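You operate a simulated robot arm through the tools that you are given. There is no shell and no other tool. Be economical: measure what you need, move in short steps, check, and stop when the job is done.

The job below is to be done with a simulated robot arm. You get a single attempt, and the scene is never put back.

Task
Put the gold standoff from the top of the long carton on the top of the plain carton. Then fetch the silver standoff from the top of the long carton and stand it on the wall shelf. Then open the left tilt bin. The order counts.

The check looks at the end state, three seconds after you hand in, the way a careful person would. Anything else that was tipped, shoved, dropped, spilled or broken makes it a failure.

Robot
A 6-joint arm with a fingered hand on a trunk, on a base that drives. Base frame: it is fixed to the floor where the robot stands at the start and does not move with it; the origin is under the middle of the robot, x ahead of it, y to its left, z up; the surface under the hand at the start is at about z = 440. Lengths are in mm, angles in rad, forces in N, time in s.
With the tool pointing down near the work surface it reaches from about 100 to 520 mm from the robot's upright axis, wherever it stands. Its first joint turns from -2.897 to 2.897 rad. Places, roughly: left tilt bin [3100, -300, 1200]; top of the plain carton [1800, 1100, 400]; wall shelf [-1800, -400, 800]. Payload 3.1 kg.
The tool frame sits at the grasp point between the pads (the TCP): z along the fingers, y along the line on which they close. The tips reach 22 mm beyond it. The gripper opens to 132 mm. The gripper's body begins 60 mm behind the TCP. The gripper is a hand of 4 fingers: y runs from the thumb to the fingers, the wrist lies at [0, 0, -218] in the tool frame, and closing takes about 1.5 s.
Orientation is that of the tool frame in the base frame, as a unit quaternion [x, y, z, w]. With the fingers straight down and closing along the base's y, the tool's x points along the base's -x, its y along +y and its z along -z.

Tools
- The arm moves only by the tool play_rows. Its argument "targets" is a list of rows, each a list of 6 numbers: the turn, a rotation vector about the tool's x, y, z in rad, then the shift along the tool's x, y, z in mm. In form: [[wx, wy, wz, dx, dy, dz], ...]. A call has 1 to 10 rows; each row is the pose to reach, as a shift and turn from the pose commanded when the call began, along the tool's axes at that moment. "jaw" is the closure in counts, from 0 (fully open) to 255 (shut), set as the call begins (left out, the last holds). A row lasts 0.2 s, in which the tool goes at most 50 mm and 0.15 rad; a call with a longer step from one row to the next is refused whole, and so is a gripper value outside its range. Where a pose cannot be reached the arm comes as near as it can. A force on the tool above 40 N (or 10 N above the force at the start of the call, whichever is more), or a blocked arm, ends the call early, and 0.2 s more pass. The fingers move at their own pace (about 153 mm/s each) and stop on an object; they squeeze with about 24 N. The grip force told is the motor's: it shows also when the fingers shut on nothing. Time passes only in rows, and 0.2 s behind the last, so rows that repeat a pose let the fingers close. The reply holds the time, the measured pose of the TCP, the force on the tool along the base axes, the opening and the grip force, in the units named above and with some noise, with the torque about the TCP (base axes, N m) and any sound that the robot's microphone picked up, and new pictures: "views" is both (left out), scene, wrist or none.
- Cameras (640 x 400 px; columns grow to the right, rows downward): "scene" is now at [1.2, 125.2, 1352.1]; the picture's right is [-0.34, -0.94, 0.00], its down [-0.83, 0.30, -0.47] and it looks along [0.44, -0.16, -0.88] (base axes); focal length 286 px, centre (320, 200). "wrist" rides on the gripper at [53, -53, -84] in the tool frame; the picture's right is [0.71, 0.71, 0.00], its down [-0.53, 0.53, -0.67] and it looks along [-0.47, 0.47, 0.74] (tool axes); focal length 247 px, centre (320, 200). There is no depth. A picture from a camera that has moved, and an enlarged one, comes with that camera's place and axes in the base frame and with its lens.
- raise_lower(by): slides the trunk up (or, below 0, down) by that many mm; the arm and the scene camera ride with it, the base frame stays. It gives what a move gives, with no picture.
- steer(legs): drives the robot by 1 to 6 legs, each [ahead, left, turn to the left] in mm, mm and rad, along the robot's own axes; the way and the turn of a leg run together, so that a leg with both is an arc; at most 1500 mm and 3.142 rad a leg. The arm and the cameras ride along, it lands a little off, and it stops where it bumps. It gives what a move gives, and a new picture of the scene camera.
- set_fingers(finger1, finger2, finger3, thumb_bend): sets how far each is bent, from 0 (flat) to 1 (curled in); at 0.3 the hand is open as for a grip, at 0.7 the pads meet at the TCP. One left out holds its place. A second passes; each finger stops where it meets its share of the squeeze, and holds until it gets a number again. A gripper value or a shape takes the hand back. It gives what a move gives, with no picture; readings hold the bend of each and the force on the fingers (four entries, about 0 where the hand has none), thumb and palm.
- hand_shape(shape): the hand has 4 fingers and takes this shape, open, in about a second: jaw (thumb against the fingers, like two jaws); tri (thumb and two fingers); tip (a fingertip pinch); poke (one finger out to press); point (the index stretched); flat (the hand flat); cup (the hand cupped); fist (a fist). The gripper value then closes the fingers along that shape, each until it touches; the sizes above hold for jaw. It gives what a move gives, with no picture.
- pan_tilt(pan, tilt): turns the head with the scene camera to pan (to the left, within 2.705 rad either way) and tilt (down, from -0.506 to 1.204), counted from straight ahead of the robot. It gives what a move gives, and a new picture of the scene camera.
- zoom(camera, box): a new picture of the part [left, top, right, bottom] of that camera's present view, enlarged. The clock stands still meanwhile.
- job_done(): hands the job in; it is judged then, once.

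Go step by step. Nothing tells you exact positions but the pictures and the camera data: compare them with the known pose of the tool, close in by small moves and look again before you grip or let go. The budget is 165 turns and 260 pictures, counting those below and the enlarged ones. Unless the task says otherwise, let go and move clear before handing in, and close with one line.

The tools are called by a JSON object that holds its "api" and its "payload". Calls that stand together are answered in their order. play_rows: Moves the arm, as the interface text tells. Its arguments: {"type":"object","properties":{"targets":{"type":"array"},"jaw":{"type":"number"},"views":{"type":"string","enum":["both","scene","wrist","none"]}},"required":["targets"]} The other tools are called the same way: raise_lower (by) slides the trunk up or down; hand_shape (shape) gives the hand a shape; set_fingers (finger1, finger2, finger3, thumb_bend) moves the fingers one by one; steer (legs) drives the base; pan_tilt (pan, tilt) turns the head that bears the scene camera; zoom (camera, box) takes an enlarged picture of a part of a camera's view; job_done () hands the job in.

At the start:

```text
t: 0.0
position: [370.6, 44.2, 721.0]
ee_rot: [0.0, 1.0, 0.0, 0.0]
wrist_force: [-0.1, -0.2, -0.4]
moment: [0.0, -0.01, 0.01]
gripper_width: 131.9
grip_force: 0.1
shape: jaw
bend: [0.3, 0.3, 0.3, 0.3]
finger forces: [0.0, 0.0, 0.1, 0.1, 0.1, 0.0]
trunk travel left (down, up): [-50.0, 336.0]
robot x, y, heading: [-2.6, 2.8, 0.002]
head pan, tilt: [-0.353, 1.084]
```

scene: 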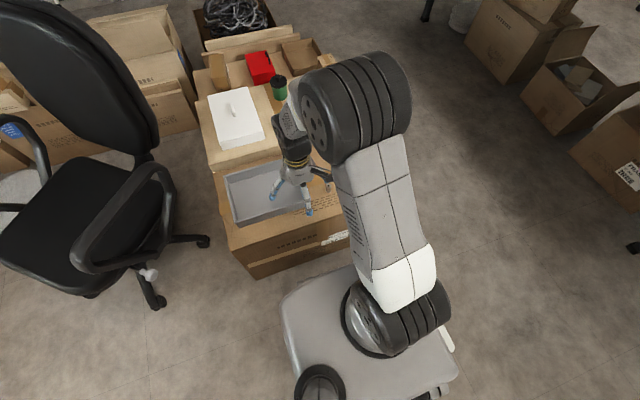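
wrist: 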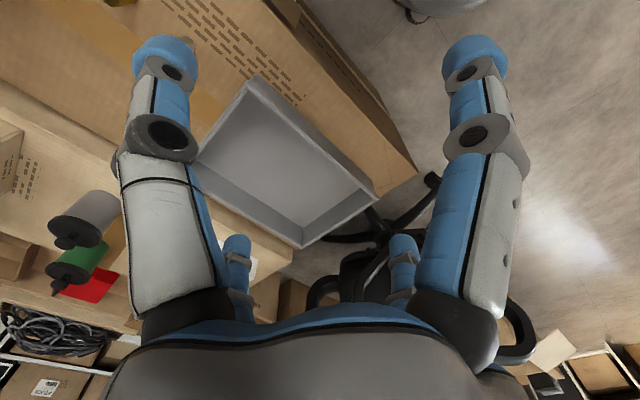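

I see a carton ahead with a grey tray, a white box and some small cylinders. I'll zoom in to find the standoffs and look around first.

{"api": "zoom", "payload": {"camera": "scene", "box": [190, 30, 350, 230]}}

{"api": "zoom", "payload": {"camera": "wrist", "box": [0, 100, 240, 400]}}

{"api": "pan_tilt", "payload": {"pan": 0.5, "tilt": 0.5}}

{"api": "pan_tilt", "payload": {"pan": -0.4, "tilt": 0.4}}

```text
2.00 times, centred on (270, 130) of scene
camera zoom: at [1.2, 125.2, 1352.1], right [-0.34, -0.94, 0.0], down [-0.83, 0.3, -0.47], along [0.44, -0.16, -0.88], focal length 573 px, centre (420, 340)
```

zoom: 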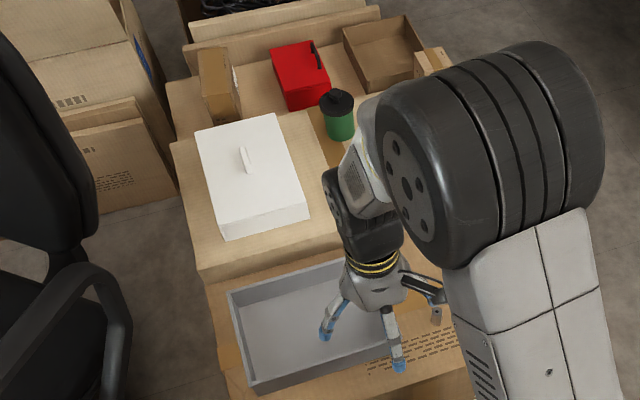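

```text
1.33 times, centred on (120, 250) of wrist
camera zoom: at [318.6, -7.3, 804.2], right [-0.71, 0.71, 0.0], down [0.53, 0.53, 0.67], along [0.47, 0.47, -0.74], focal length 329 px, centre (587, 133)
```

zoom: 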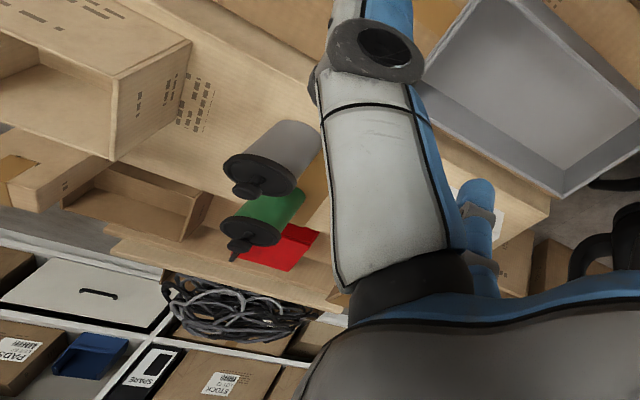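

```text
t: 1.2
position: [369.3, 45.2, 720.2]
ee_rot: [0.001, 1.0, 0.0, -0.001]
wrist_force: [-0.2, 0.5, 0.0]
moment: [0.03, -0.02, 0.02]
gripper_width: 132.0
grip_force: 0.1
shape: jaw
bend: [0.3, 0.3, 0.3, 0.3]
finger forces: [0.1, 0.0, 0.1, 0.0, 0.0, 0.0]
trunk travel left (down, up): [-50.0, 336.0]
robot x, y, heading: [6.3, -0.8, -0.004]
head pan, tilt: [0.499, 0.499]
camera scene: at [20.8, 190.9, 1398.8], right [0.48, -0.88, 0.0], down [-0.42, -0.23, -0.88], along [0.77, 0.42, -0.48], focal length 286 px, centre (320, 200)
```

scene: 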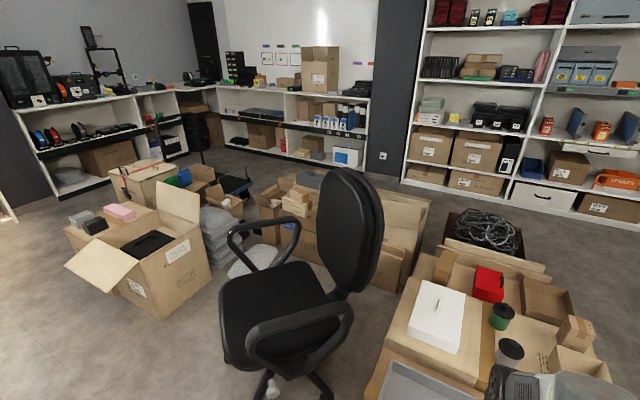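

```text
t: 2.4
position: [369.8, 45.5, 720.5]
ee_rot: [0.0, 1.0, 0.0, 0.001]
wrist_force: [0.3, 0.2, 0.3]
moment: [-0.02, -0.01, 0.02]
gripper_width: 131.9
grip_force: 0.0
shape: jaw
bend: [0.3, 0.3, 0.3, 0.3]
finger forces: [0.0, 0.1, 0.0, 0.0, 0.0, 0.0]
trunk travel left (down, up): [-50.0, 336.0]
robot x, y, heading: [1.4, 4.0, 0.004]
head pan, tilt: [-0.4, 0.4]
camera scene: at [26.3, 111.4, 1407.9], right [-0.39, -0.92, 0.0], down [-0.36, 0.15, -0.92], along [0.85, -0.36, -0.39], focal length 286 px, centre (320, 200)
```

scene: 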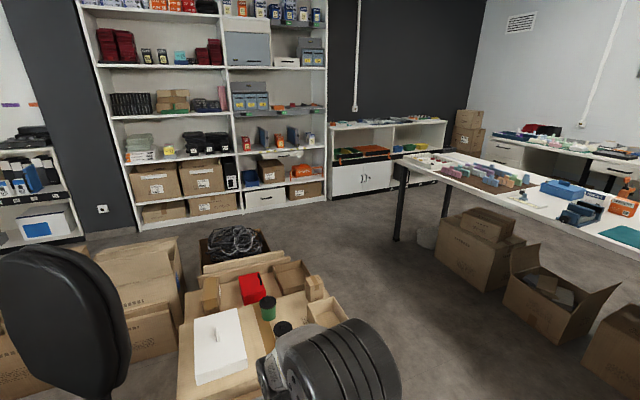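

No standoffs are obvious yet. There was something small near the hand on the near carton, so I'll look there and further around.

{"api": "pan_tilt", "payload": {"pan": -0.2, "tilt": 1.15}}

{"api": "zoom", "payload": {"camera": "scene", "box": [200, 130, 400, 280]}}

{"api": "zoom", "payload": {"camera": "wrist", "box": [140, 0, 480, 200]}}

{"api": "pan_tilt", "payload": {"pan": 1.5, "tilt": 0.5}}

{"api": "pan_tilt", "payload": {"pan": 2.6, "tilt": 0.4}}

{"api": "pan_tilt", "payload": {"pan": -1.5, "tilt": 0.5}}

{"api": "pan_tilt", "payload": {"pan": -2.6, "tilt": 0.4}}

```text
t: 3.5
position: [370.1, 44.7, 720.3]
ee_rot: [0.0, 1.0, -0.001, 0.001]
wrist_force: [0.4, -0.9, 0.1]
moment: [0.03, -0.03, 0.01]
gripper_width: 131.7
grip_force: 0.1
shape: jaw
bend: [0.3, 0.3, 0.3, 0.3]
finger forces: [0.0, 0.0, 0.1, 0.0, 0.1, 0.1]
trunk travel left (down, up): [-50.0, 336.0]
robot x, y, heading: [0.2, -0.4, -0.001]
head pan, tilt: [-0.201, 1.15]
camera scene: at [-0.7, 135.5, 1348.0], right [-0.2, -0.98, 0.0], down [-0.89, 0.18, -0.41], along [0.4, -0.08, -0.91], focal length 286 px, centre (320, 200)
```

scene: 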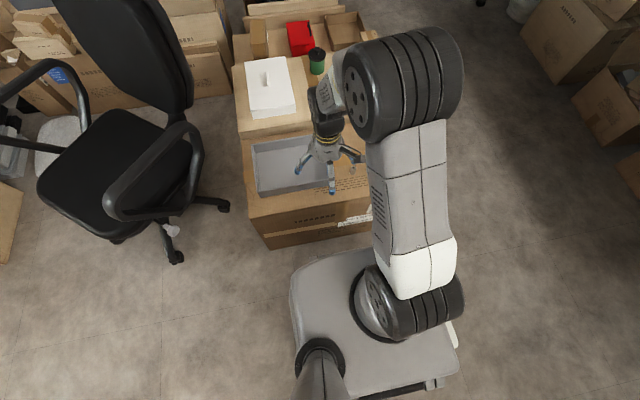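

```text
2.67 times, centred on (300, 205) of scene
camera zoom: at [-0.7, 135.5, 1348.0], right [-0.2, -0.98, 0.0], down [-0.89, 0.18, -0.41], along [0.4, -0.08, -0.91], focal length 764 px, centre (373, 187)
```

zoom: 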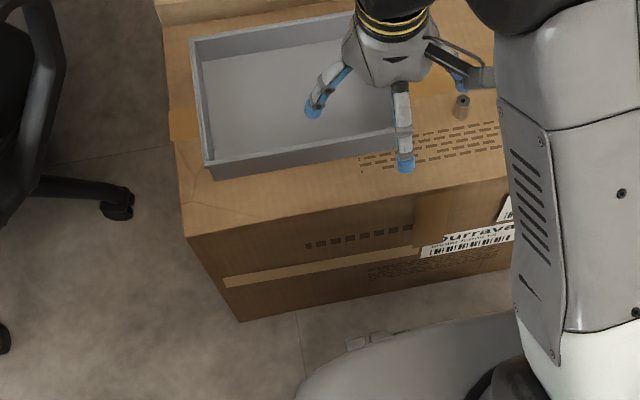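

```text
1.88 times, centred on (310, 100) of wrist
camera zoom: at [318.6, -7.3, 804.2], right [-0.71, 0.71, 0.0], down [0.53, 0.53, 0.67], along [0.47, 0.47, -0.74], focal length 465 px, centre (339, 388)
```

zoom: 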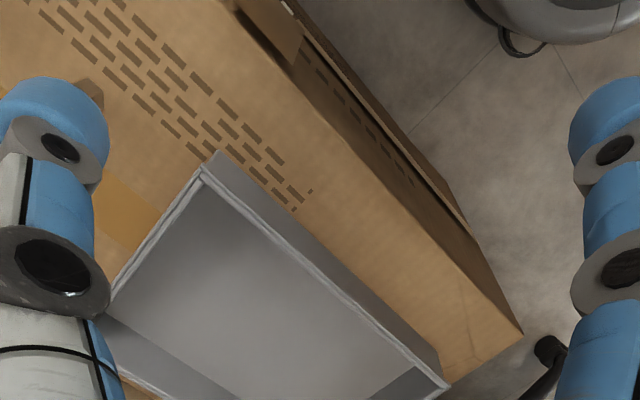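

```text
t: 5.2
position: [370.0, 45.0, 721.8]
ee_rot: [0.0, 1.0, 0.0, 0.0]
wrist_force: [-0.1, 0.6, -0.4]
moment: [-0.01, -0.01, -0.02]
gripper_width: 131.6
grip_force: 0.0
shape: jaw
bend: [0.3, 0.3, 0.3, 0.3]
finger forces: [0.1, 0.1, 0.0, 0.0, 0.1, 0.0]
trunk travel left (down, up): [-50.0, 336.0]
robot x, y, heading: [-0.0, -0.6, 0.001]
head pan, tilt: [1.499, 0.499]
camera scene: at [-52.5, 238.1, 1398.8], right [1.0, -0.07, 0.0], down [-0.03, -0.48, -0.88], along [0.06, 0.88, -0.48], focal length 286 px, centre (320, 200)
```

scene: 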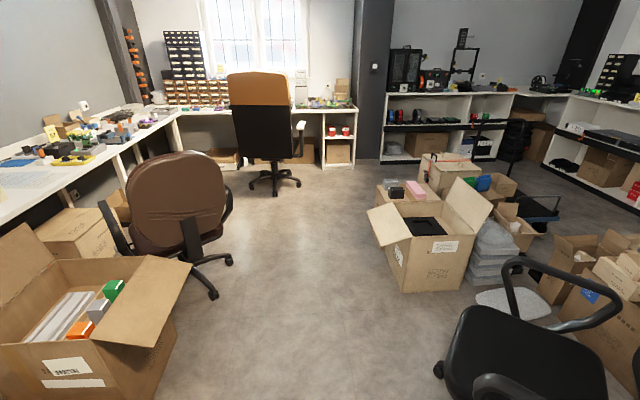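

```text
t: 6.5
position: [369.8, 44.3, 721.6]
ee_rot: [0.0, 1.0, 0.0, 0.0]
wrist_force: [-0.3, 0.7, -0.4]
moment: [-0.03, -0.02, -0.02]
gripper_width: 132.0
grip_force: 0.1
shape: jaw
bend: [0.3, 0.3, 0.3, 0.3]
finger forces: [0.0, 0.0, 0.0, 0.0, 0.0, 0.0]
trunk travel left (down, up): [-50.0, 336.0]
robot x, y, heading: [3.6, -2.8, -0.002]
head pan, tilt: [2.601, 0.4]
camera scene: at [-138.5, 195.2, 1407.9], right [0.52, 0.86, 0.0], down [0.33, -0.2, -0.92], along [-0.79, 0.47, -0.39], focal length 286 px, centre (320, 200)
```

scene: 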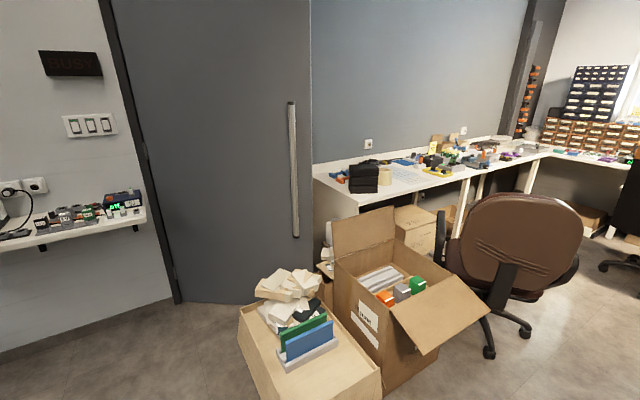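

```text
t: 9.9
position: [370.7, 44.4, 721.0]
ee_rot: [0.0, 1.0, 0.0, 0.0]
wrist_force: [-0.1, 0.1, -0.1]
moment: [0.0, -0.02, 0.04]
gripper_width: 132.0
grip_force: 0.0
shape: jaw
bend: [0.3, 0.3, 0.3, 0.3]
finger forces: [0.0, 0.1, 0.0, 0.1, 0.0, 0.1]
trunk travel left (down, up): [-50.0, 336.0]
robot x, y, heading: [2.3, -1.8, 0.002]
head pan, tilt: [-1.499, 0.499]
camera scene: at [-52.6, 56.6, 1398.8], right [-1.0, -0.07, 0.0], down [-0.03, 0.48, -0.88], along [0.06, -0.88, -0.48], focal length 286 px, centre (320, 200)
```

scene: 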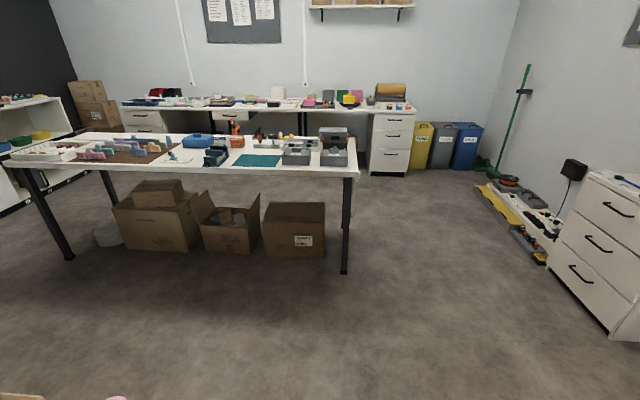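

```text
t: 11.2
position: [370.1, 43.7, 720.8]
ee_rot: [-0.001, 1.0, 0.0, 0.0]
wrist_force: [0.2, 1.1, 0.3]
moment: [0.02, -0.01, -0.02]
gripper_width: 132.1
grip_force: 0.1
shape: jaw
bend: [0.3, 0.3, 0.3, 0.3]
finger forces: [0.0, 0.0, 0.0, 0.0, 0.1, 0.0]
trunk travel left (down, up): [-50.0, 336.0]
robot x, y, heading: [0.6, 1.3, 0.003]
head pan, tilt: [-2.601, 0.4]
camera scene: at [-138.5, 99.6, 1408.0], right [-0.52, 0.86, 0.0], down [0.33, 0.2, -0.92], along [-0.79, -0.48, -0.39], focal length 286 px, centre (320, 200)
```

scene: 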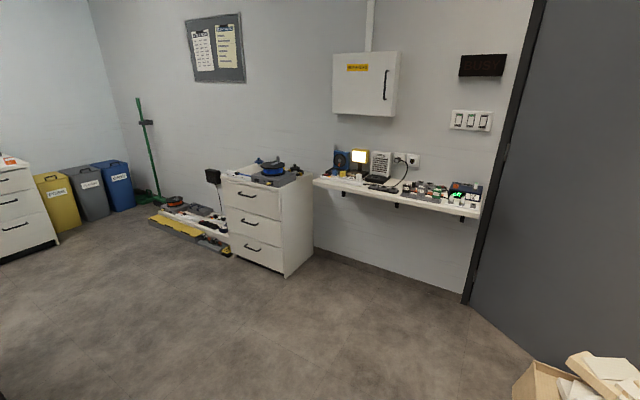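

The near carton carries a dark small standoff at about (498, -91, 440), right of the tray; the arm hides the rest. I'll shift the hand to the right so the wrist camera sees that part of the top.

{"api": "play_rows", "payload": {"targets": [[0, 0, 0, 7, -42, 0], [0, 0, 0, 14, -84, 0], [0, 0, 0, 21, -126, 0], [0, 0, 0, 28, -168, 0], [0, 0, 0, 36, -210, 0], [0, 0, 0, 43, -252, 0], [0, 0, 0, 50, -294, 0]], "views": "wrist"}}

{"api": "pan_tilt", "payload": {"pan": -0.2, "tilt": 0.95}}

```text
t: 12.8
position: [320.0, -250.6, 720.0]
ee_rot: [0.0, 1.0, 0.0, 0.0]
wrist_force: [0.7, -0.6, 0.3]
moment: [0.0, 0.01, -0.01]
gripper_width: 132.1
grip_force: 0.1
shape: jaw
bend: [0.3, 0.3, 0.3, 0.3]
finger forces: [0.0, 0.0, 0.0, 0.1, 0.0, 0.1]
trunk travel left (down, up): [-50.0, 336.0]
robot x, y, heading: [-0.6, -0.1, 0.004]
head pan, tilt: [-2.601, 0.4]
camera wrist: at [268.5, -302.4, 803.7], right [-0.71, 0.71, 0.0], down [0.53, 0.53, 0.67], along [0.47, 0.47, -0.74], focal length 247 px, centre (320, 200)
```

wrist: 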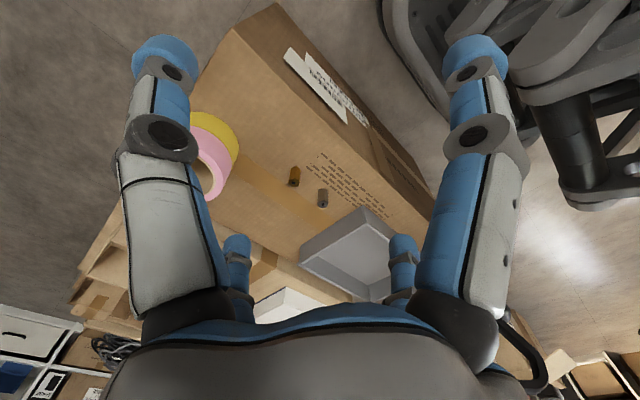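

```text
t: 15.0
position: [320.7, -249.7, 719.4]
ee_rot: [0.001, 1.0, 0.0, 0.0]
wrist_force: [-0.1, 0.1, 0.0]
moment: [0.01, -0.02, 0.03]
gripper_width: 131.8
grip_force: 0.1
shape: jaw
bend: [0.3, 0.3, 0.3, 0.3]
finger forces: [0.0, 0.0, 0.1, 0.1, 0.1, 0.1]
trunk travel left (down, up): [-50.0, 336.0]
robot x, y, heading: [-0.4, 0.1, 0.002]
head pan, tilt: [-0.201, 0.949]
camera scene: at [12.1, 132.8, 1361.3], right [-0.2, -0.98, 0.0], down [-0.8, 0.16, -0.58], along [0.57, -0.12, -0.81], focal length 286 px, centre (320, 200)
```

scene: 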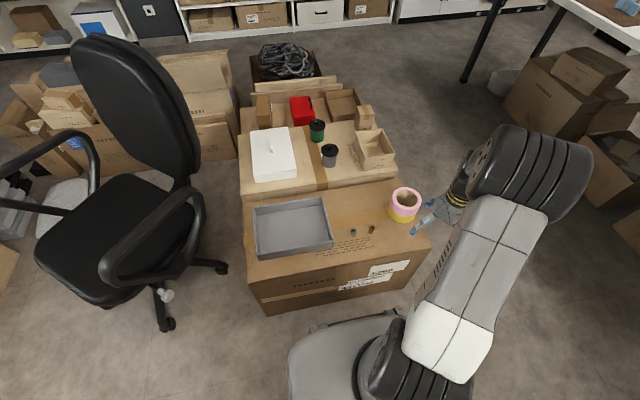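

Both standoffs are visible now, gold and silver, standing on the near (long) carton beside a tape roll. I'll zoom to measure them.

{"api": "zoom", "payload": {"camera": "wrist", "box": [260, 140, 360, 220]}}

{"api": "zoom", "payload": {"camera": "scene", "box": [310, 170, 430, 250]}}

```text
5.00 times, centred on (310, 180) of wrist
camera zoom: at [268.9, -301.2, 803.7], right [-0.71, 0.71, 0.0], down [0.53, 0.53, 0.67], along [0.47, 0.47, -0.74], focal length 1235 px, centre (370, 300)
```

zoom: 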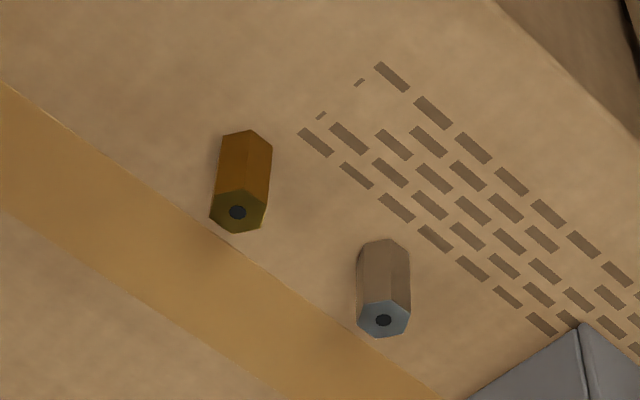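

```text
5.00 times, centred on (370, 210) of scene
camera zoom: at [12.1, 132.8, 1361.3], right [-0.2, -0.98, 0.0], down [-0.8, 0.16, -0.58], along [0.57, -0.12, -0.81], focal length 1432 px, centre (70, 150)
```

zoom: 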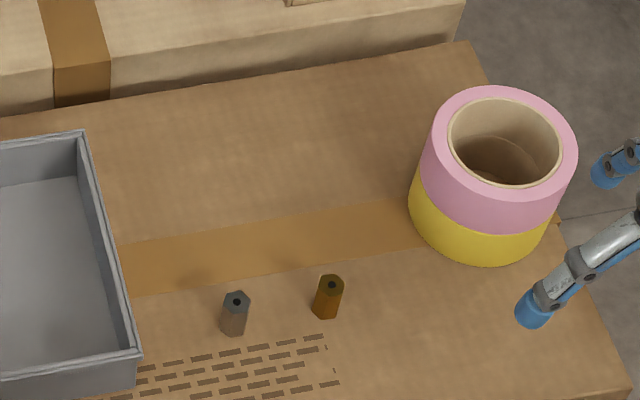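

Gold stands at about (480, -152), silver at (481, -81), both with tops near z 476 and bottoms at 440; the tape roll stands at about (527, -293). The hand seems to have four fingers, so I'll watch how it closes in free air before going in.

{"api": "play_rows", "payload": {"targets": [[0, 0, 0, 0, 0, 0], [0, 0, 0, 0, 0, 0], [0, 0, 0, 0, 0, 0], [0, 0, 0, 0, 0, 0], [0, 0, 0, 0, 0, 0], [0, 0, 0, 0, 0, 0]], "jaw": 215, "views": "both"}}

{"api": "hand_shape", "payload": {"shape": "tip"}}

{"api": "play_rows", "payload": {"targets": [[0, 0, 0, 0, 0, 0]], "views": "wrist"}}

```text
t: 16.4
position: [320.5, -249.7, 719.9]
ee_rot: [0.0, 1.0, 0.0, 0.0]
wrist_force: [-0.1, -0.2, -0.1]
moment: [-0.02, -0.01, -0.02]
gripper_width: 20.7
grip_force: 0.0
shape: jaw
bend: [0.76, 0.76, 0.76, 0.7]
finger forces: [0.0, 0.0, 0.0, 0.0, 0.1, 0.0]
trunk travel left (down, up): [-50.0, 336.0]
robot x, y, heading: [1.5, -3.0, 0.0]
head pan, tilt: [-0.201, 0.949]
camera scene: at [12.1, 132.8, 1361.3], right [-0.2, -0.98, 0.0], down [-0.8, 0.16, -0.58], along [0.57, -0.12, -0.81], focal length 286 px, centre (320, 200)
camera wrist: at [268.8, -301.5, 803.7], right [-0.71, 0.71, 0.0], down [0.53, 0.53, 0.67], along [0.47, 0.47, -0.74], focal length 247 px, centre (320, 200)
```

scene: 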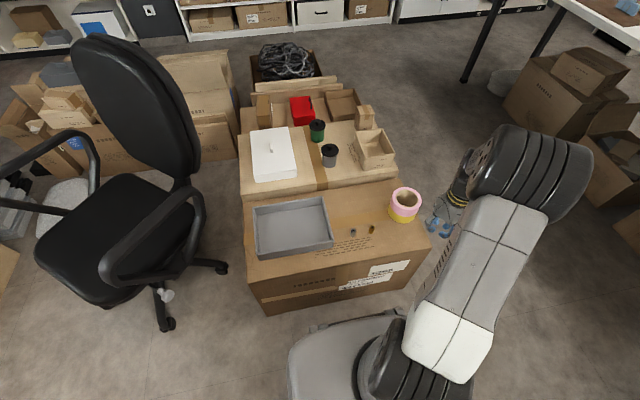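
wrist: 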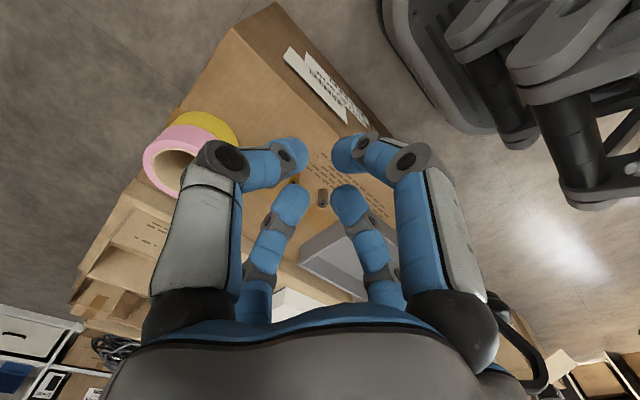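

```text
t: 17.3
position: [321.5, -248.6, 720.6]
ee_rot: [-0.001, 1.0, 0.0, 0.0]
wrist_force: [0.1, -0.9, -1.1]
moment: [0.03, -0.04, 0.01]
gripper_width: 131.7
grip_force: 0.1
shape: tip
bend: [0.11, 0.3, 0.11, 0.3]
finger forces: [0.0, 0.0, 0.0, 0.0, 0.1, 0.0]
trunk travel left (down, up): [-50.0, 336.0]
robot x, y, heading: [-0.6, 2.1, 0.001]
head pan, tilt: [-0.201, 0.949]
```

```text
t: 17.7
position: [320.5, -249.4, 721.3]
ee_rot: [0.0, 1.0, 0.0, -0.001]
wrist_force: [0.0, -0.2, 0.3]
moment: [0.0, 0.0, 0.02]
gripper_width: 132.0
grip_force: 0.0
shape: tip
bend: [0.11, 0.3, 0.11, 0.3]
finger forces: [0.0, 0.0, 0.1, 0.1, 0.0, 0.0]
trunk travel left (down, up): [-50.0, 336.0]
robot x, y, heading: [-2.9, -2.6, 0.003]
head pan, tilt: [-0.201, 0.949]
camera wrist: at [268.8, -301.5, 803.7], right [-0.71, 0.71, 0.0], down [0.53, 0.53, 0.67], along [0.47, 0.47, -0.74], focal length 247 px, centre (320, 200)
```

wrist: 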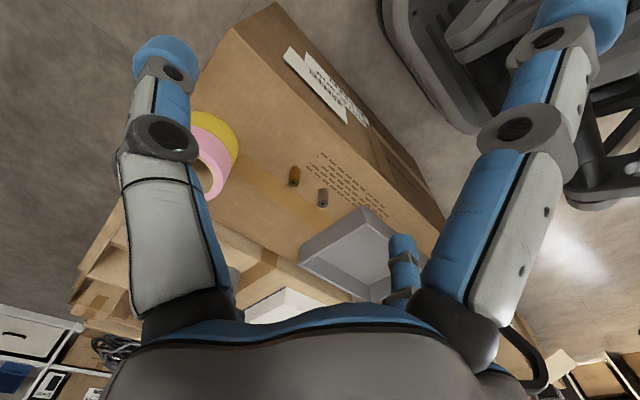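

In "jaw" the four fingers close radially, so I'll go back to jaw and turn the hand 45° so that no open finger lands on the silver standoff. Then I'll hover over gold at about (480, -152).

{"api": "hand_shape", "payload": {"shape": "jaw"}}

{"api": "play_rows", "payload": {"targets": [[0, 0, 0.131, -27, 16, 15], [0, 0, 0.262, -54, 33, 30], [0, 0, 0.393, -80, 49, 50], [0, 0, 0.524, -107, 65, 70], [0, 0, 0.655, -134, 82, 90], [0, 0, 0.785, -160, 98, 110]], "jaw": 0, "views": "both"}}

```text
t: 18.6
position: [320.4, -249.0, 720.8]
ee_rot: [0.0, 1.0, 0.0, 0.0]
wrist_force: [0.0, -1.0, 0.9]
moment: [0.0, 0.0, -0.01]
gripper_width: 131.9
grip_force: 0.1
shape: jaw
bend: [0.3, 0.3, 0.3, 0.3]
finger forces: [0.1, 0.0, 0.1, 0.0, 0.1, 0.0]
trunk travel left (down, up): [-50.0, 336.0]
robot x, y, heading: [-0.8, -0.2, 0.004]
head pan, tilt: [-0.201, 0.949]
```

```text
t: 20.0
position: [479.8, -151.4, 611.0]
ee_rot: [0.383, 0.924, -0.001, 0.0]
wrist_force: [0.1, -0.1, 0.3]
moment: [-0.03, 0.0, 0.01]
gripper_width: 131.9
grip_force: 0.1
shape: jaw
bend: [0.3, 0.3, 0.3, 0.3]
finger forces: [0.0, 0.1, 0.0, 0.1, 0.1, 0.2]
trunk travel left (down, up): [-50.0, 336.0]
robot x, y, heading: [-0.4, 2.5, -0.002]
head pan, tilt: [-0.201, 0.949]
camera scene: at [12.5, 132.9, 1361.3], right [-0.2, -0.98, 0.0], down [-0.8, 0.16, -0.58], along [0.57, -0.12, -0.81], focal length 286 px, centre (320, 200)
camera wrist: at [406.2, -150.3, 694.1], right [0.0, 1.0, 0.0], down [0.74, 0.0, 0.67], along [0.67, 0.0, -0.74], focal length 247 px, centre (320, 200)
```

scene: 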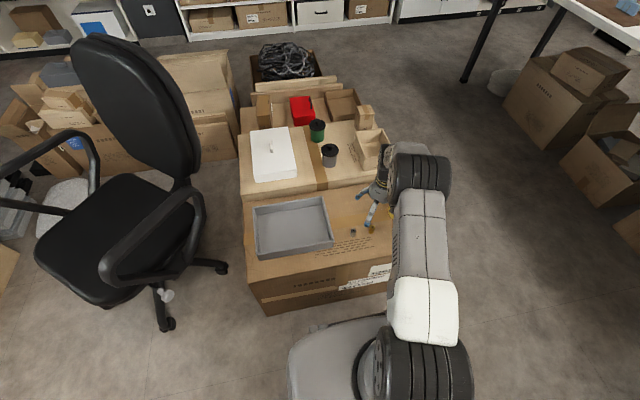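
wrist: 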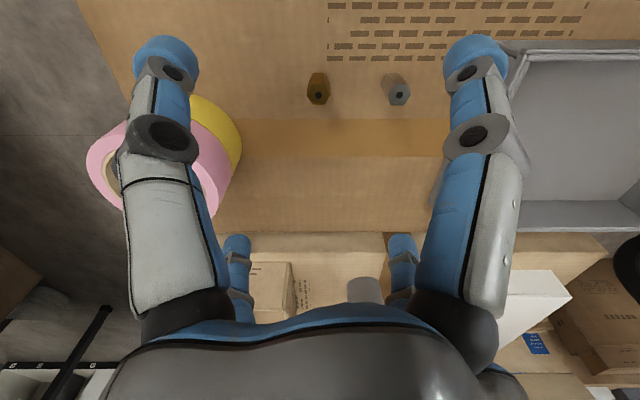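

Hovering above gold with good alignment. I'll zoom to refine its position before descending.

{"api": "zoom", "payload": {"camera": "wrist", "box": [280, 60, 440, 160]}}

```text
4.00 times, centred on (360, 110) of wrist
camera zoom: at [406.2, -150.3, 694.1], right [0.0, 1.0, 0.0], down [0.74, 0.0, 0.67], along [0.67, 0.0, -0.74], focal length 988 px, centre (160, 560)
```

zoom: 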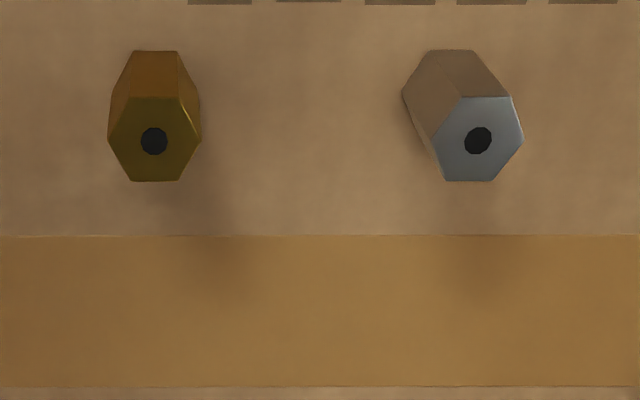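

Gold centre is at (481, -151.6). I'll descend in stages.

{"api": "play_rows", "payload": {"targets": [[0, 0, 0, 0, 0, 30], [0, 0, 0, 0, 0, 60], [0, 0, 0, 0, 0, 90], [0, 0, 0, 0, 0, 110]], "views": "both"}}

{"api": "zoom", "payload": {"camera": "scene", "box": [310, 150, 450, 250]}}

```text
t: 21.0
position: [480.5, -152.8, 501.2]
ee_rot: [0.383, 0.924, 0.0, 0.0]
wrist_force: [0.1, -0.6, 0.0]
moment: [0.02, 0.01, 0.0]
gripper_width: 131.9
grip_force: 0.1
shape: jaw
bend: [0.3, 0.3, 0.3, 0.3]
finger forces: [0.0, 0.0, 0.1, 0.0, 0.1, 0.0]
trunk travel left (down, up): [-50.0, 336.0]
robot x, y, heading: [0.8, 0.5, 0.004]
head pan, tilt: [-0.201, 0.949]
camera scene: at [12.3, 132.8, 1361.3], right [-0.2, -0.98, 0.0], down [-0.8, 0.16, -0.58], along [0.57, -0.12, -0.81], focal length 286 px, centre (320, 200)
camera wrist: at [406.3, -150.2, 584.0], right [0.0, 1.0, 0.0], down [0.74, 0.0, 0.67], along [0.67, 0.0, -0.74], focal length 247 px, centre (320, 200)
```

scene: 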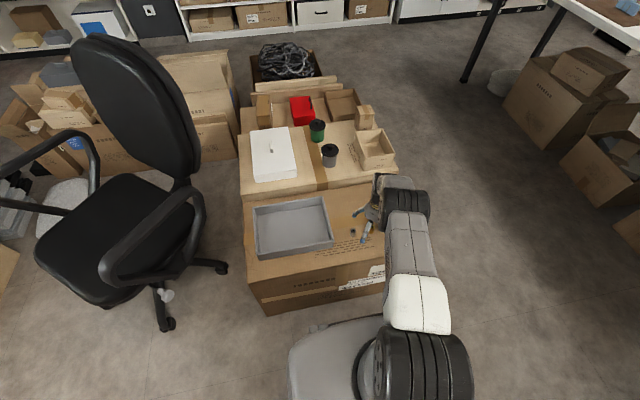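
wrist: 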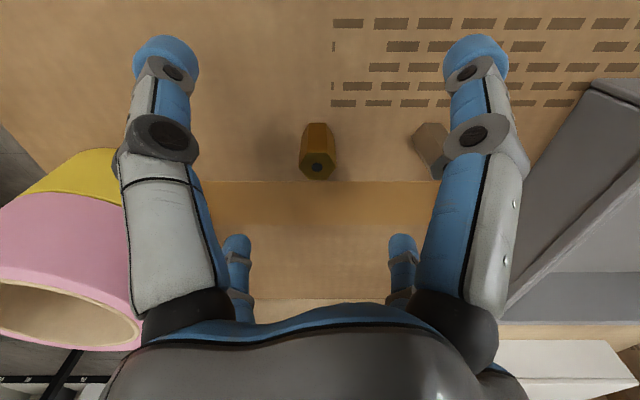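

```text
4.00 times, centred on (380, 200) of scene
camera zoom: at [12.3, 132.8, 1361.3], right [-0.2, -0.98, 0.0], down [-0.8, 0.16, -0.58], along [0.57, -0.12, -0.81], focal length 1146 px, centre (80, 200)
```

zoom: 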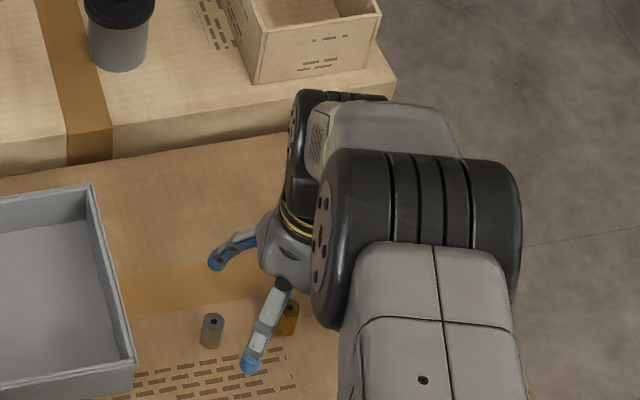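

Still aligned; now down to about z 468 and close.

{"api": "play_rows", "payload": {"targets": [[0, 0, 0, 0, 0, 12], [0, 0, 0, 0, 0, 24], [0, 0, 0, 0, 0, 32]], "views": "none"}}

{"api": "play_rows", "payload": {"targets": [[0, 0, 0, 0, 0, 0], [0, 0, 0, 0, 0, 0], [0, 0, 0, 0, 0, 0], [0, 0, 0, 0, 0, 0], [0, 0, 0, 0, 0, 0], [0, 0, 0, 0, 0, 0], [0, 0, 0, 0, 0, 0], [0, 0, 0, 0, 0, 0]], "jaw": 255, "views": "wrist"}}

```text
t: 21.8
position: [480.2, -151.7, 469.6]
ee_rot: [0.382, 0.924, -0.001, -0.001]
wrist_force: [0.0, -0.2, 0.9]
moment: [0.03, 0.02, 0.03]
gripper_width: 132.1
grip_force: 0.0
shape: jaw
bend: [0.3, 0.3, 0.3, 0.3]
finger forces: [0.0, 0.0, 0.0, 0.0, 0.0, 0.1]
trunk travel left (down, up): [-50.0, 336.0]
robot x, y, heading: [3.7, -1.9, 0.001]
head pan, tilt: [-0.201, 0.949]
```

```text
t: 23.6
position: [479.9, -150.3, 469.6]
ee_rot: [0.383, 0.924, 0.0, 0.001]
wrist_force: [0.0, -0.9, -0.3]
moment: [0.0, 0.01, 0.01]
gripper_width: 14.0
grip_force: 23.5
shape: jaw
bend: [0.74, 0.74, 0.74, 0.7]
finger forces: [21.9, 21.6, 22.1, 0.0, 21.7, 0.0]
trunk travel left (down, up): [-50.0, 336.0]
robot x, y, heading: [3.6, -1.6, -0.001]
head pan, tilt: [-0.201, 0.949]
camera wrist: at [406.6, -149.9, 552.4], right [0.0, 1.0, 0.0], down [0.74, 0.0, 0.67], along [0.67, 0.0, -0.74], focal length 247 px, centre (320, 200)
```

wrist: 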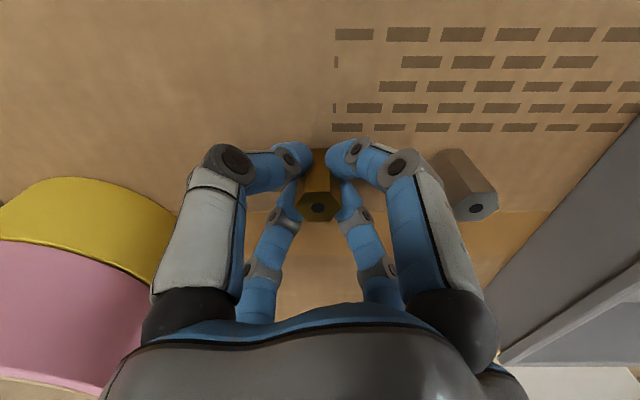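

Gold is held (14 mm, about 22 N on all the fingers). I'll lift straight up and retract above the base for travel.

{"api": "play_rows", "payload": {"targets": [[0, 0, 0, 0, 0, -20], [0, 0, 0, 0, 0, -60], [0, 0, 0, 0, 0, -105], [0, 0, 0, 0, 0, -150], [0, 0, 0, 0, 0, -195], [0, 0, 0, 0, 0, -240]], "views": "wrist"}}

{"api": "pan_tilt", "payload": {"pan": 0.55, "tilt": 0.3}}

{"api": "zoom", "payload": {"camera": "scene", "box": [160, 140, 480, 340]}}

```text
t: 25.0
position: [480.6, -151.8, 709.5]
ee_rot: [0.383, 0.924, 0.0, 0.0]
wrist_force: [0.3, -1.0, -1.0]
moment: [-0.02, 0.02, 0.0]
gripper_width: 14.4
grip_force: 24.1
shape: jaw
bend: [0.74, 0.74, 0.74, 0.7]
finger forces: [22.0, 21.8, 22.3, 0.0, 21.7, 0.0]
trunk travel left (down, up): [-50.0, 336.0]
robot x, y, heading: [0.9, 2.6, 0.006]
head pan, tilt: [-0.201, 0.949]
camera wrist: at [407.0, -150.2, 792.0], right [0.0, 1.0, 0.0], down [0.74, 0.0, 0.67], along [0.67, 0.0, -0.74], focal length 247 px, centre (320, 200)
```

wrist: 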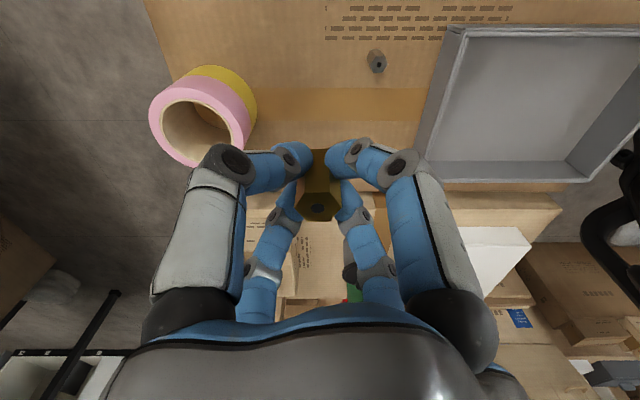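

```text
t: 26.1
position: [481.8, -152.5, 707.8]
ee_rot: [0.383, 0.924, 0.0, 0.0]
wrist_force: [-0.5, 0.5, -0.8]
moment: [0.02, 0.04, -0.01]
gripper_width: 14.4
grip_force: 24.1
shape: jaw
bend: [0.74, 0.74, 0.74, 0.7]
finger forces: [22.0, 21.7, 22.3, 0.1, 21.7, 0.0]
trunk travel left (down, up): [-50.0, 336.0]
robot x, y, heading: [0.8, 1.3, 0.0]
head pan, tilt: [0.55, 0.3]
camera scene: at [20.6, 196.0, 1417.1], right [0.52, -0.85, 0.0], down [-0.25, -0.15, -0.95], along [0.81, 0.5, -0.3], focal length 286 px, centre (320, 200)
```

scene: 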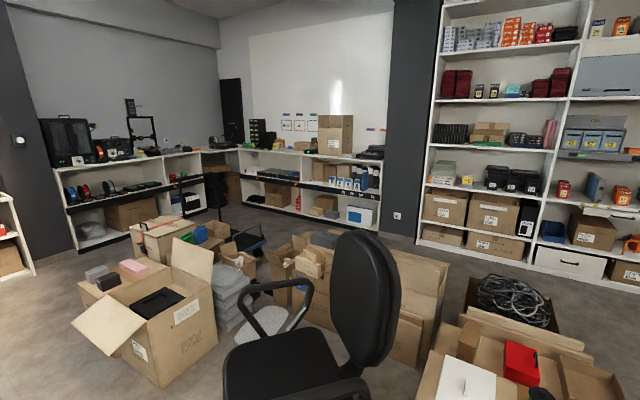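

```text
2.00 times, centred on (320, 240) of scene
camera zoom: at [20.6, 196.0, 1417.1], right [0.52, -0.85, 0.0], down [-0.25, -0.15, -0.95], along [0.81, 0.5, -0.3], focal length 573 px, centre (320, 120)
```

zoom: 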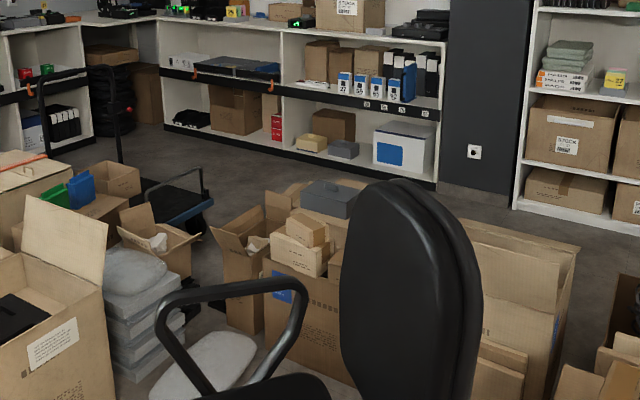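

The place of the plain carton, near (1800, 1100), is hidden behind the chair's back. I'll raise the trunk for a higher view of that area and of a way around.

{"api": "raise_lower", "payload": {"by": 330}}

{"api": "pan_tilt", "payload": {"pan": 0.5, "tilt": 0.65}}

{"api": "zoom", "payload": {"camera": "scene", "box": [200, 60, 440, 210]}}

{"api": "pan_tilt", "payload": {"pan": -0.3, "tilt": 0.65}}

```text
t: 29.3
position: [481.3, -150.6, 1039.6]
ee_rot: [0.383, 0.924, 0.0, -0.001]
wrist_force: [0.7, 0.5, -0.8]
moment: [-0.04, -0.01, 0.0]
gripper_width: 14.0
grip_force: 24.2
shape: jaw
bend: [0.74, 0.74, 0.74, 0.7]
finger forces: [22.0, 21.7, 22.2, 0.0, 21.7, 0.0]
trunk travel left (down, up): [-380.0, 6.0]
robot x, y, heading: [-2.2, 1.9, -0.006]
head pan, tilt: [0.55, 0.3]
```

```text
t: 30.2
position: [481.8, -151.5, 1038.5]
ee_rot: [0.383, 0.924, -0.001, -0.001]
wrist_force: [-0.1, -0.1, 0.4]
moment: [0.01, 0.03, -0.03]
gripper_width: 14.5
grip_force: 24.0
shape: jaw
bend: [0.74, 0.74, 0.74, 0.7]
finger forces: [22.0, 21.8, 22.2, 0.0, 21.7, 0.0]
trunk travel left (down, up): [-380.0, 6.0]
robot x, y, heading: [0.2, 0.7, -0.001]
head pan, tilt: [0.499, 0.649]
camera scene: at [17.2, 188.9, 1716.1], right [0.48, -0.88, 0.0], down [-0.53, -0.29, -0.8], along [0.7, 0.38, -0.6], focal length 286 px, centre (320, 200)
```

scene: 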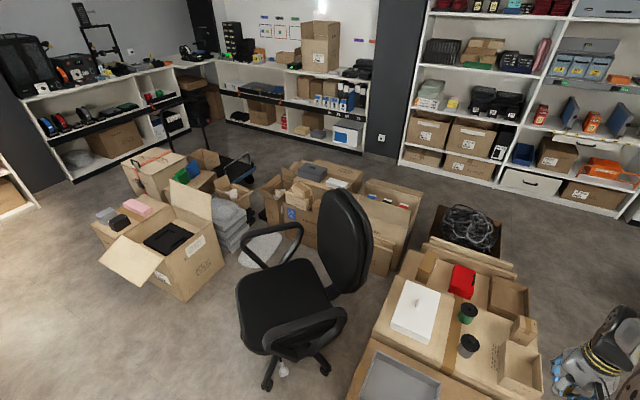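

```text
2.67 times, centred on (320, 135) of scene
camera zoom: at [17.2, 188.9, 1716.1], right [0.48, -0.88, 0.0], down [-0.53, -0.29, -0.8], along [0.7, 0.38, -0.6], focal length 764 px, centre (320, 373)
```

zoom: 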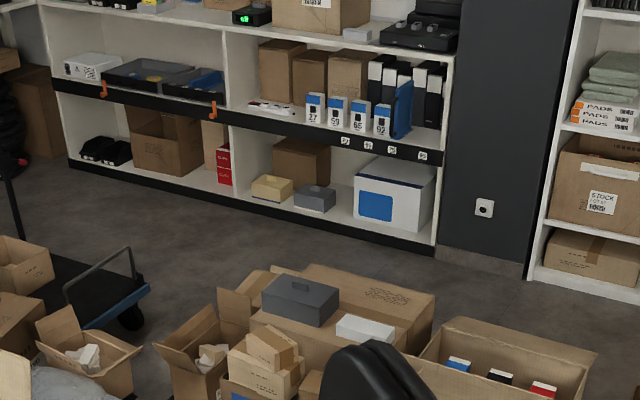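

```text
t: 31.3
position: [481.0, -152.0, 1038.0]
ee_rot: [0.383, 0.924, 0.0, 0.0]
wrist_force: [0.0, 0.0, -0.1]
moment: [0.01, 0.01, -0.01]
gripper_width: 14.2
grip_force: 23.7
shape: jaw
bend: [0.74, 0.74, 0.74, 0.7]
finger forces: [21.9, 21.8, 22.4, 0.1, 21.8, 0.0]
trunk travel left (down, up): [-380.0, 6.0]
robot x, y, heading: [1.7, 2.0, -0.002]
head pan, tilt: [-0.3, 0.649]
camera scene: at [24.0, 121.8, 1716.0], right [-0.29, -0.96, 0.0], down [-0.58, 0.18, -0.8], along [0.76, -0.23, -0.6], focal length 286 px, centre (320, 200)
```

scene: 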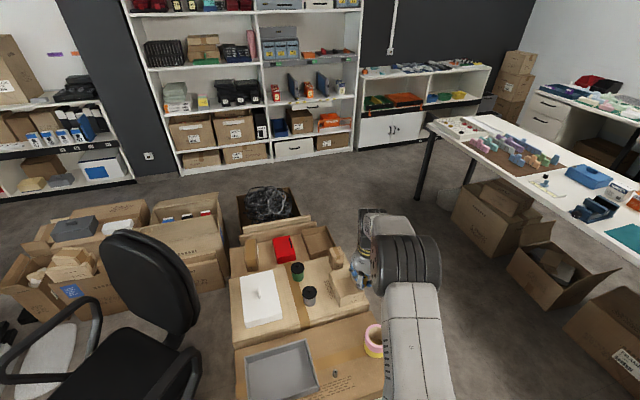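

The plain carton is the one with the grey lidded box and small white box, free in its corner near (2030, 1030). It's best reached from behind, so I'll tuck the arm in and drive round on the right.

{"api": "play_rows", "payload": {"targets": [[0, 0, 0, 44, -9, 0], [0, 0, 0, 88, -18, 0], [0, 0, 0, 132, -26, 0], [0, 0, 0, 177, -35, 0]], "views": "none"}}

{"api": "steer", "payload": {"legs": [[0, -850, 0], [1400, 0, 0]]}}

```text
t: 32.3
position: [329.7, -49.5, 1040.1]
ee_rot: [0.383, 0.924, 0.0, 0.001]
wrist_force: [-0.2, -0.1, -0.5]
moment: [-0.02, -0.02, -0.02]
gripper_width: 14.4
grip_force: 24.6
shape: jaw
bend: [0.74, 0.74, 0.74, 0.7]
finger forces: [22.0, 21.8, 22.5, 0.1, 21.5, 0.1]
trunk travel left (down, up): [-380.0, 6.0]
robot x, y, heading: [2.3, -1.6, -0.004]
head pan, tilt: [-0.3, 0.649]
```

```text
t: 43.3
position: [1718.2, -903.1, 1039.5]
ee_rot: [0.385, 0.923, 0.0, 0.0]
wrist_force: [-0.6, 0.0, -0.3]
moment: [0.01, 0.02, 0.0]
gripper_width: 14.1
grip_force: 24.2
shape: jaw
bend: [0.74, 0.74, 0.74, 0.7]
finger forces: [22.0, 21.7, 22.3, 0.0, 21.6, 0.0]
trunk travel left (down, up): [-380.0, 6.0]
robot x, y, heading: [1387.7, -851.6, -0.008]
head pan, tilt: [-0.3, 0.649]
camera scene: at [1411.5, -730.7, 1716.0], right [-0.3, -0.95, 0.0], down [-0.58, 0.18, -0.8], along [0.76, -0.24, -0.6], focal length 286 px, centre (320, 200)
```

scene: 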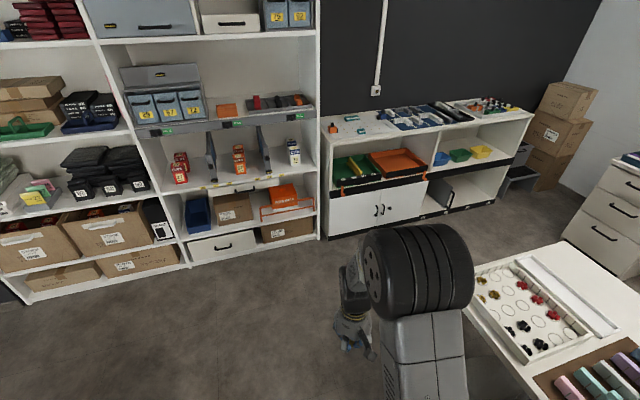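

Halfway there. I'll look left at the area behind the cartons.

{"api": "pan_tilt", "payload": {"pan": 0.9, "tilt": 0.7}}

```text
t: 44.7
position: [1718.0, -903.7, 1039.1]
ee_rot: [0.385, 0.923, 0.0, 0.0]
wrist_force: [0.3, 0.2, 0.7]
moment: [-0.01, 0.02, 0.02]
gripper_width: 14.0
grip_force: 23.7
shape: jaw
bend: [0.74, 0.74, 0.74, 0.7]
finger forces: [22.0, 21.8, 22.4, 0.0, 21.7, 0.0]
trunk travel left (down, up): [-380.0, 6.0]
robot x, y, heading: [1390.0, -854.8, -0.002]
head pan, tilt: [0.901, 0.7]
camera scene: at [1381.7, -638.4, 1711.7], right [0.78, -0.63, 0.0], down [-0.4, -0.5, -0.76], along [0.48, 0.6, -0.64], focal length 286 px, centre (320, 200)
```

scene: 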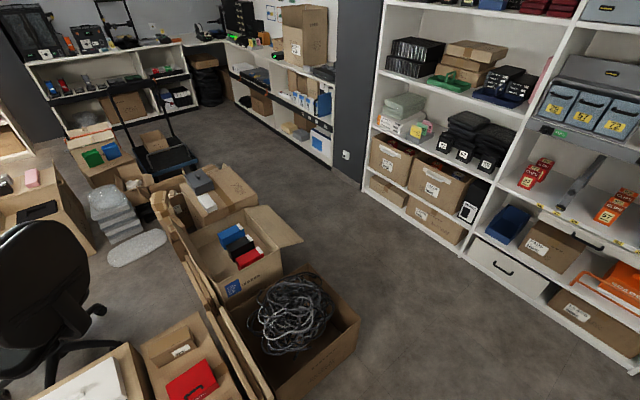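

The aisle behind the cartons is clear out to the shelves. I'll turn around here, then back along the aisle and sidestep to stand behind the plain carton.

{"api": "steer", "payload": {"legs": [[0, 0, 3.14], [-1110, 0, 0], [0, -1200, 0], [0, -650, 0]]}}

{"api": "pan_tilt", "payload": {"pan": -0.1, "tilt": 1.0}}

```text
t: 66.6
position: [2134.4, 1046.2, 1039.1]
ee_rot: [0.925, -0.38, 0.0, 0.0]
wrist_force: [0.6, 0.0, -1.4]
moment: [-0.02, -0.01, 0.01]
gripper_width: 13.9
grip_force: 24.1
shape: jaw
bend: [0.74, 0.74, 0.74, 0.7]
finger forces: [21.6, 21.9, 22.4, 0.0, 21.3, 0.0]
trunk travel left (down, up): [-380.0, 6.0]
robot x, y, heading: [2468.7, 1001.3, -3.134]
head pan, tilt: [0.901, 0.7]
camera scene: at [2476.4, 784.9, 1711.7], right [-0.79, 0.62, 0.0], down [0.4, 0.51, -0.77], along [-0.47, -0.6, -0.64], focal length 286 px, centre (320, 200)
```

scene: 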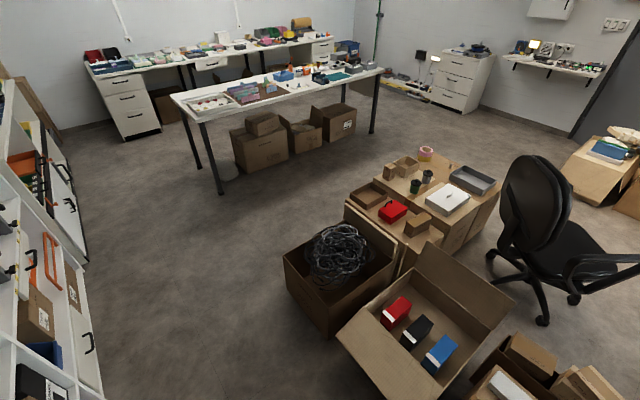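

```text
t: 67.9
position: [2134.3, 1046.1, 1039.4]
ee_rot: [0.925, -0.38, 0.0, 0.0]
wrist_force: [1.2, 0.4, 1.1]
moment: [-0.04, 0.03, -0.01]
gripper_width: 14.0
grip_force: 23.5
shape: jaw
bend: [0.74, 0.74, 0.74, 0.7]
finger forces: [21.6, 22.0, 22.5, 0.1, 21.3, 0.1]
trunk travel left (down, up): [-380.0, 6.0]
robot x, y, heading: [2468.8, 996.3, -3.133]
head pan, tilt: [-0.099, 1.0]
camera scene: at [2459.3, 857.8, 1688.3], right [0.09, 1.0, 0.0], down [0.84, -0.08, -0.54], along [-0.54, 0.05, -0.84], focal length 286 px, centre (320, 200)
```

scene: 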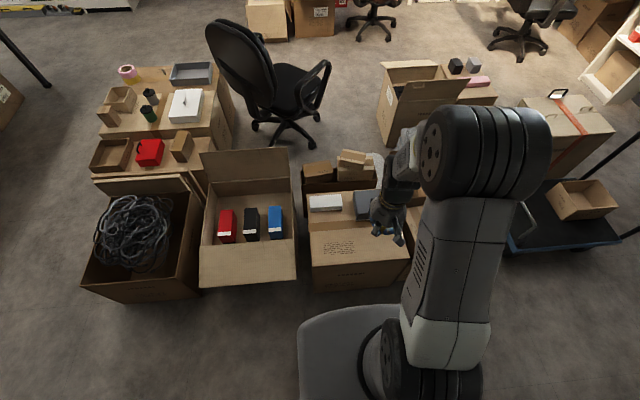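

The plain carton is right ahead; comparing views, its top is nearer z 460 with its edge at x ≈ 2000. I'll drive 130 mm closer and look with the wrist camera.

{"api": "steer", "payload": {"legs": [[130, 0, 0]]}}

{"api": "play_rows", "payload": {"targets": [[0, 0, 0, 0, 0, 0]], "views": "wrist"}}

{"api": "zoom", "payload": {"camera": "scene", "box": [280, 150, 440, 300]}}

```text
t: 69.1
position: [2005.8, 1044.9, 1039.3]
ee_rot: [0.926, -0.379, 0.0, 0.0]
wrist_force: [0.1, 0.7, 0.0]
moment: [0.0, 0.0, 0.0]
gripper_width: 14.4
grip_force: 24.2
shape: jaw
bend: [0.74, 0.74, 0.74, 0.7]
finger forces: [21.6, 22.0, 22.5, 0.0, 21.3, 0.1]
trunk travel left (down, up): [-380.0, 6.0]
robot x, y, heading: [2334.5, 994.5, -3.131]
head pan, tilt: [-0.099, 1.0]
camera scene: at [2329.6, 856.9, 1688.3], right [0.09, 1.0, 0.0], down [0.84, -0.08, -0.54], along [-0.54, 0.05, -0.84], focal length 286 px, centre (320, 200)
```

scene: 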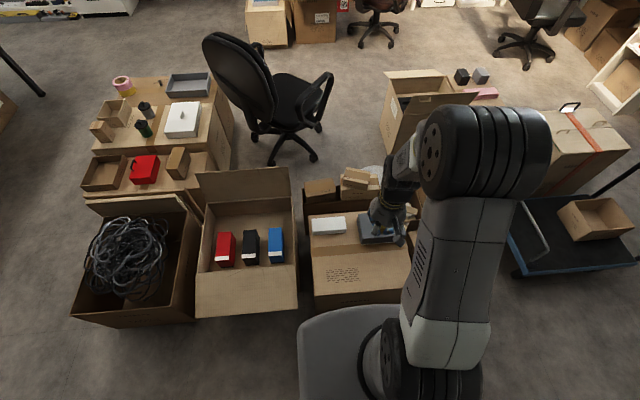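

```text
t: 69.5
position: [2006.3, 1045.7, 1040.3]
ee_rot: [0.926, -0.378, 0.0, 0.0]
wrist_force: [0.6, 0.1, -0.5]
moment: [-0.02, 0.0, -0.03]
gripper_width: 14.1
grip_force: 23.6
shape: jaw
bend: [0.74, 0.74, 0.74, 0.7]
finger forces: [21.6, 22.0, 22.4, 0.0, 21.3, 0.0]
trunk travel left (down, up): [-380.0, 6.0]
robot x, y, heading: [2336.8, 997.7, -3.132]
head pan, tilt: [-0.099, 1.0]
camera wrist: at [2083.4, 1047.2, 1122.9], right [0.01, -1.0, 0.0], down [-0.74, -0.01, 0.67], along [-0.67, -0.01, -0.74], focal length 247 px, centre (320, 200)
```

wrist: 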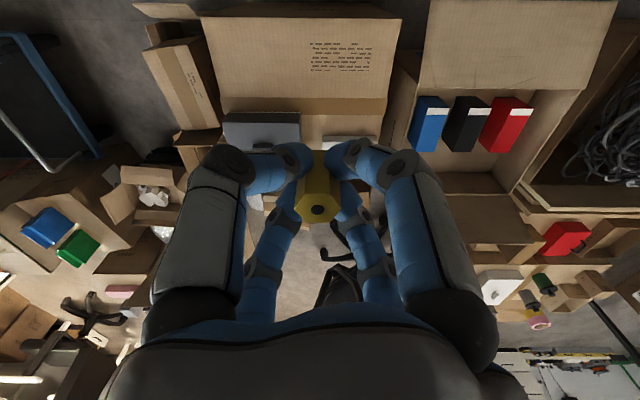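

```text
2.67 times, centred on (360, 225) of scene
camera zoom: at [2331.4, 856.9, 1688.3], right [0.09, 1.0, 0.0], down [0.84, -0.08, -0.54], along [-0.54, 0.05, -0.84], focal length 764 px, centre (213, 133)
```

zoom: 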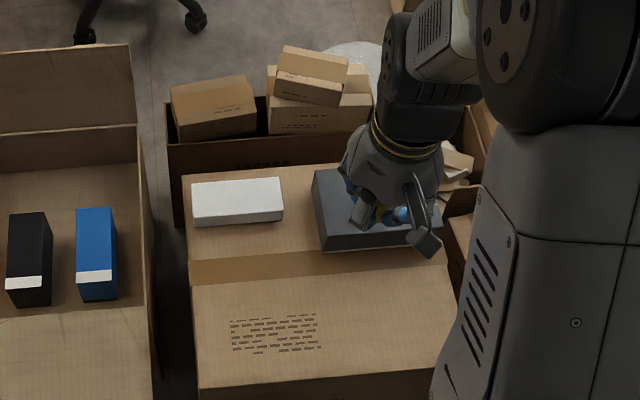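

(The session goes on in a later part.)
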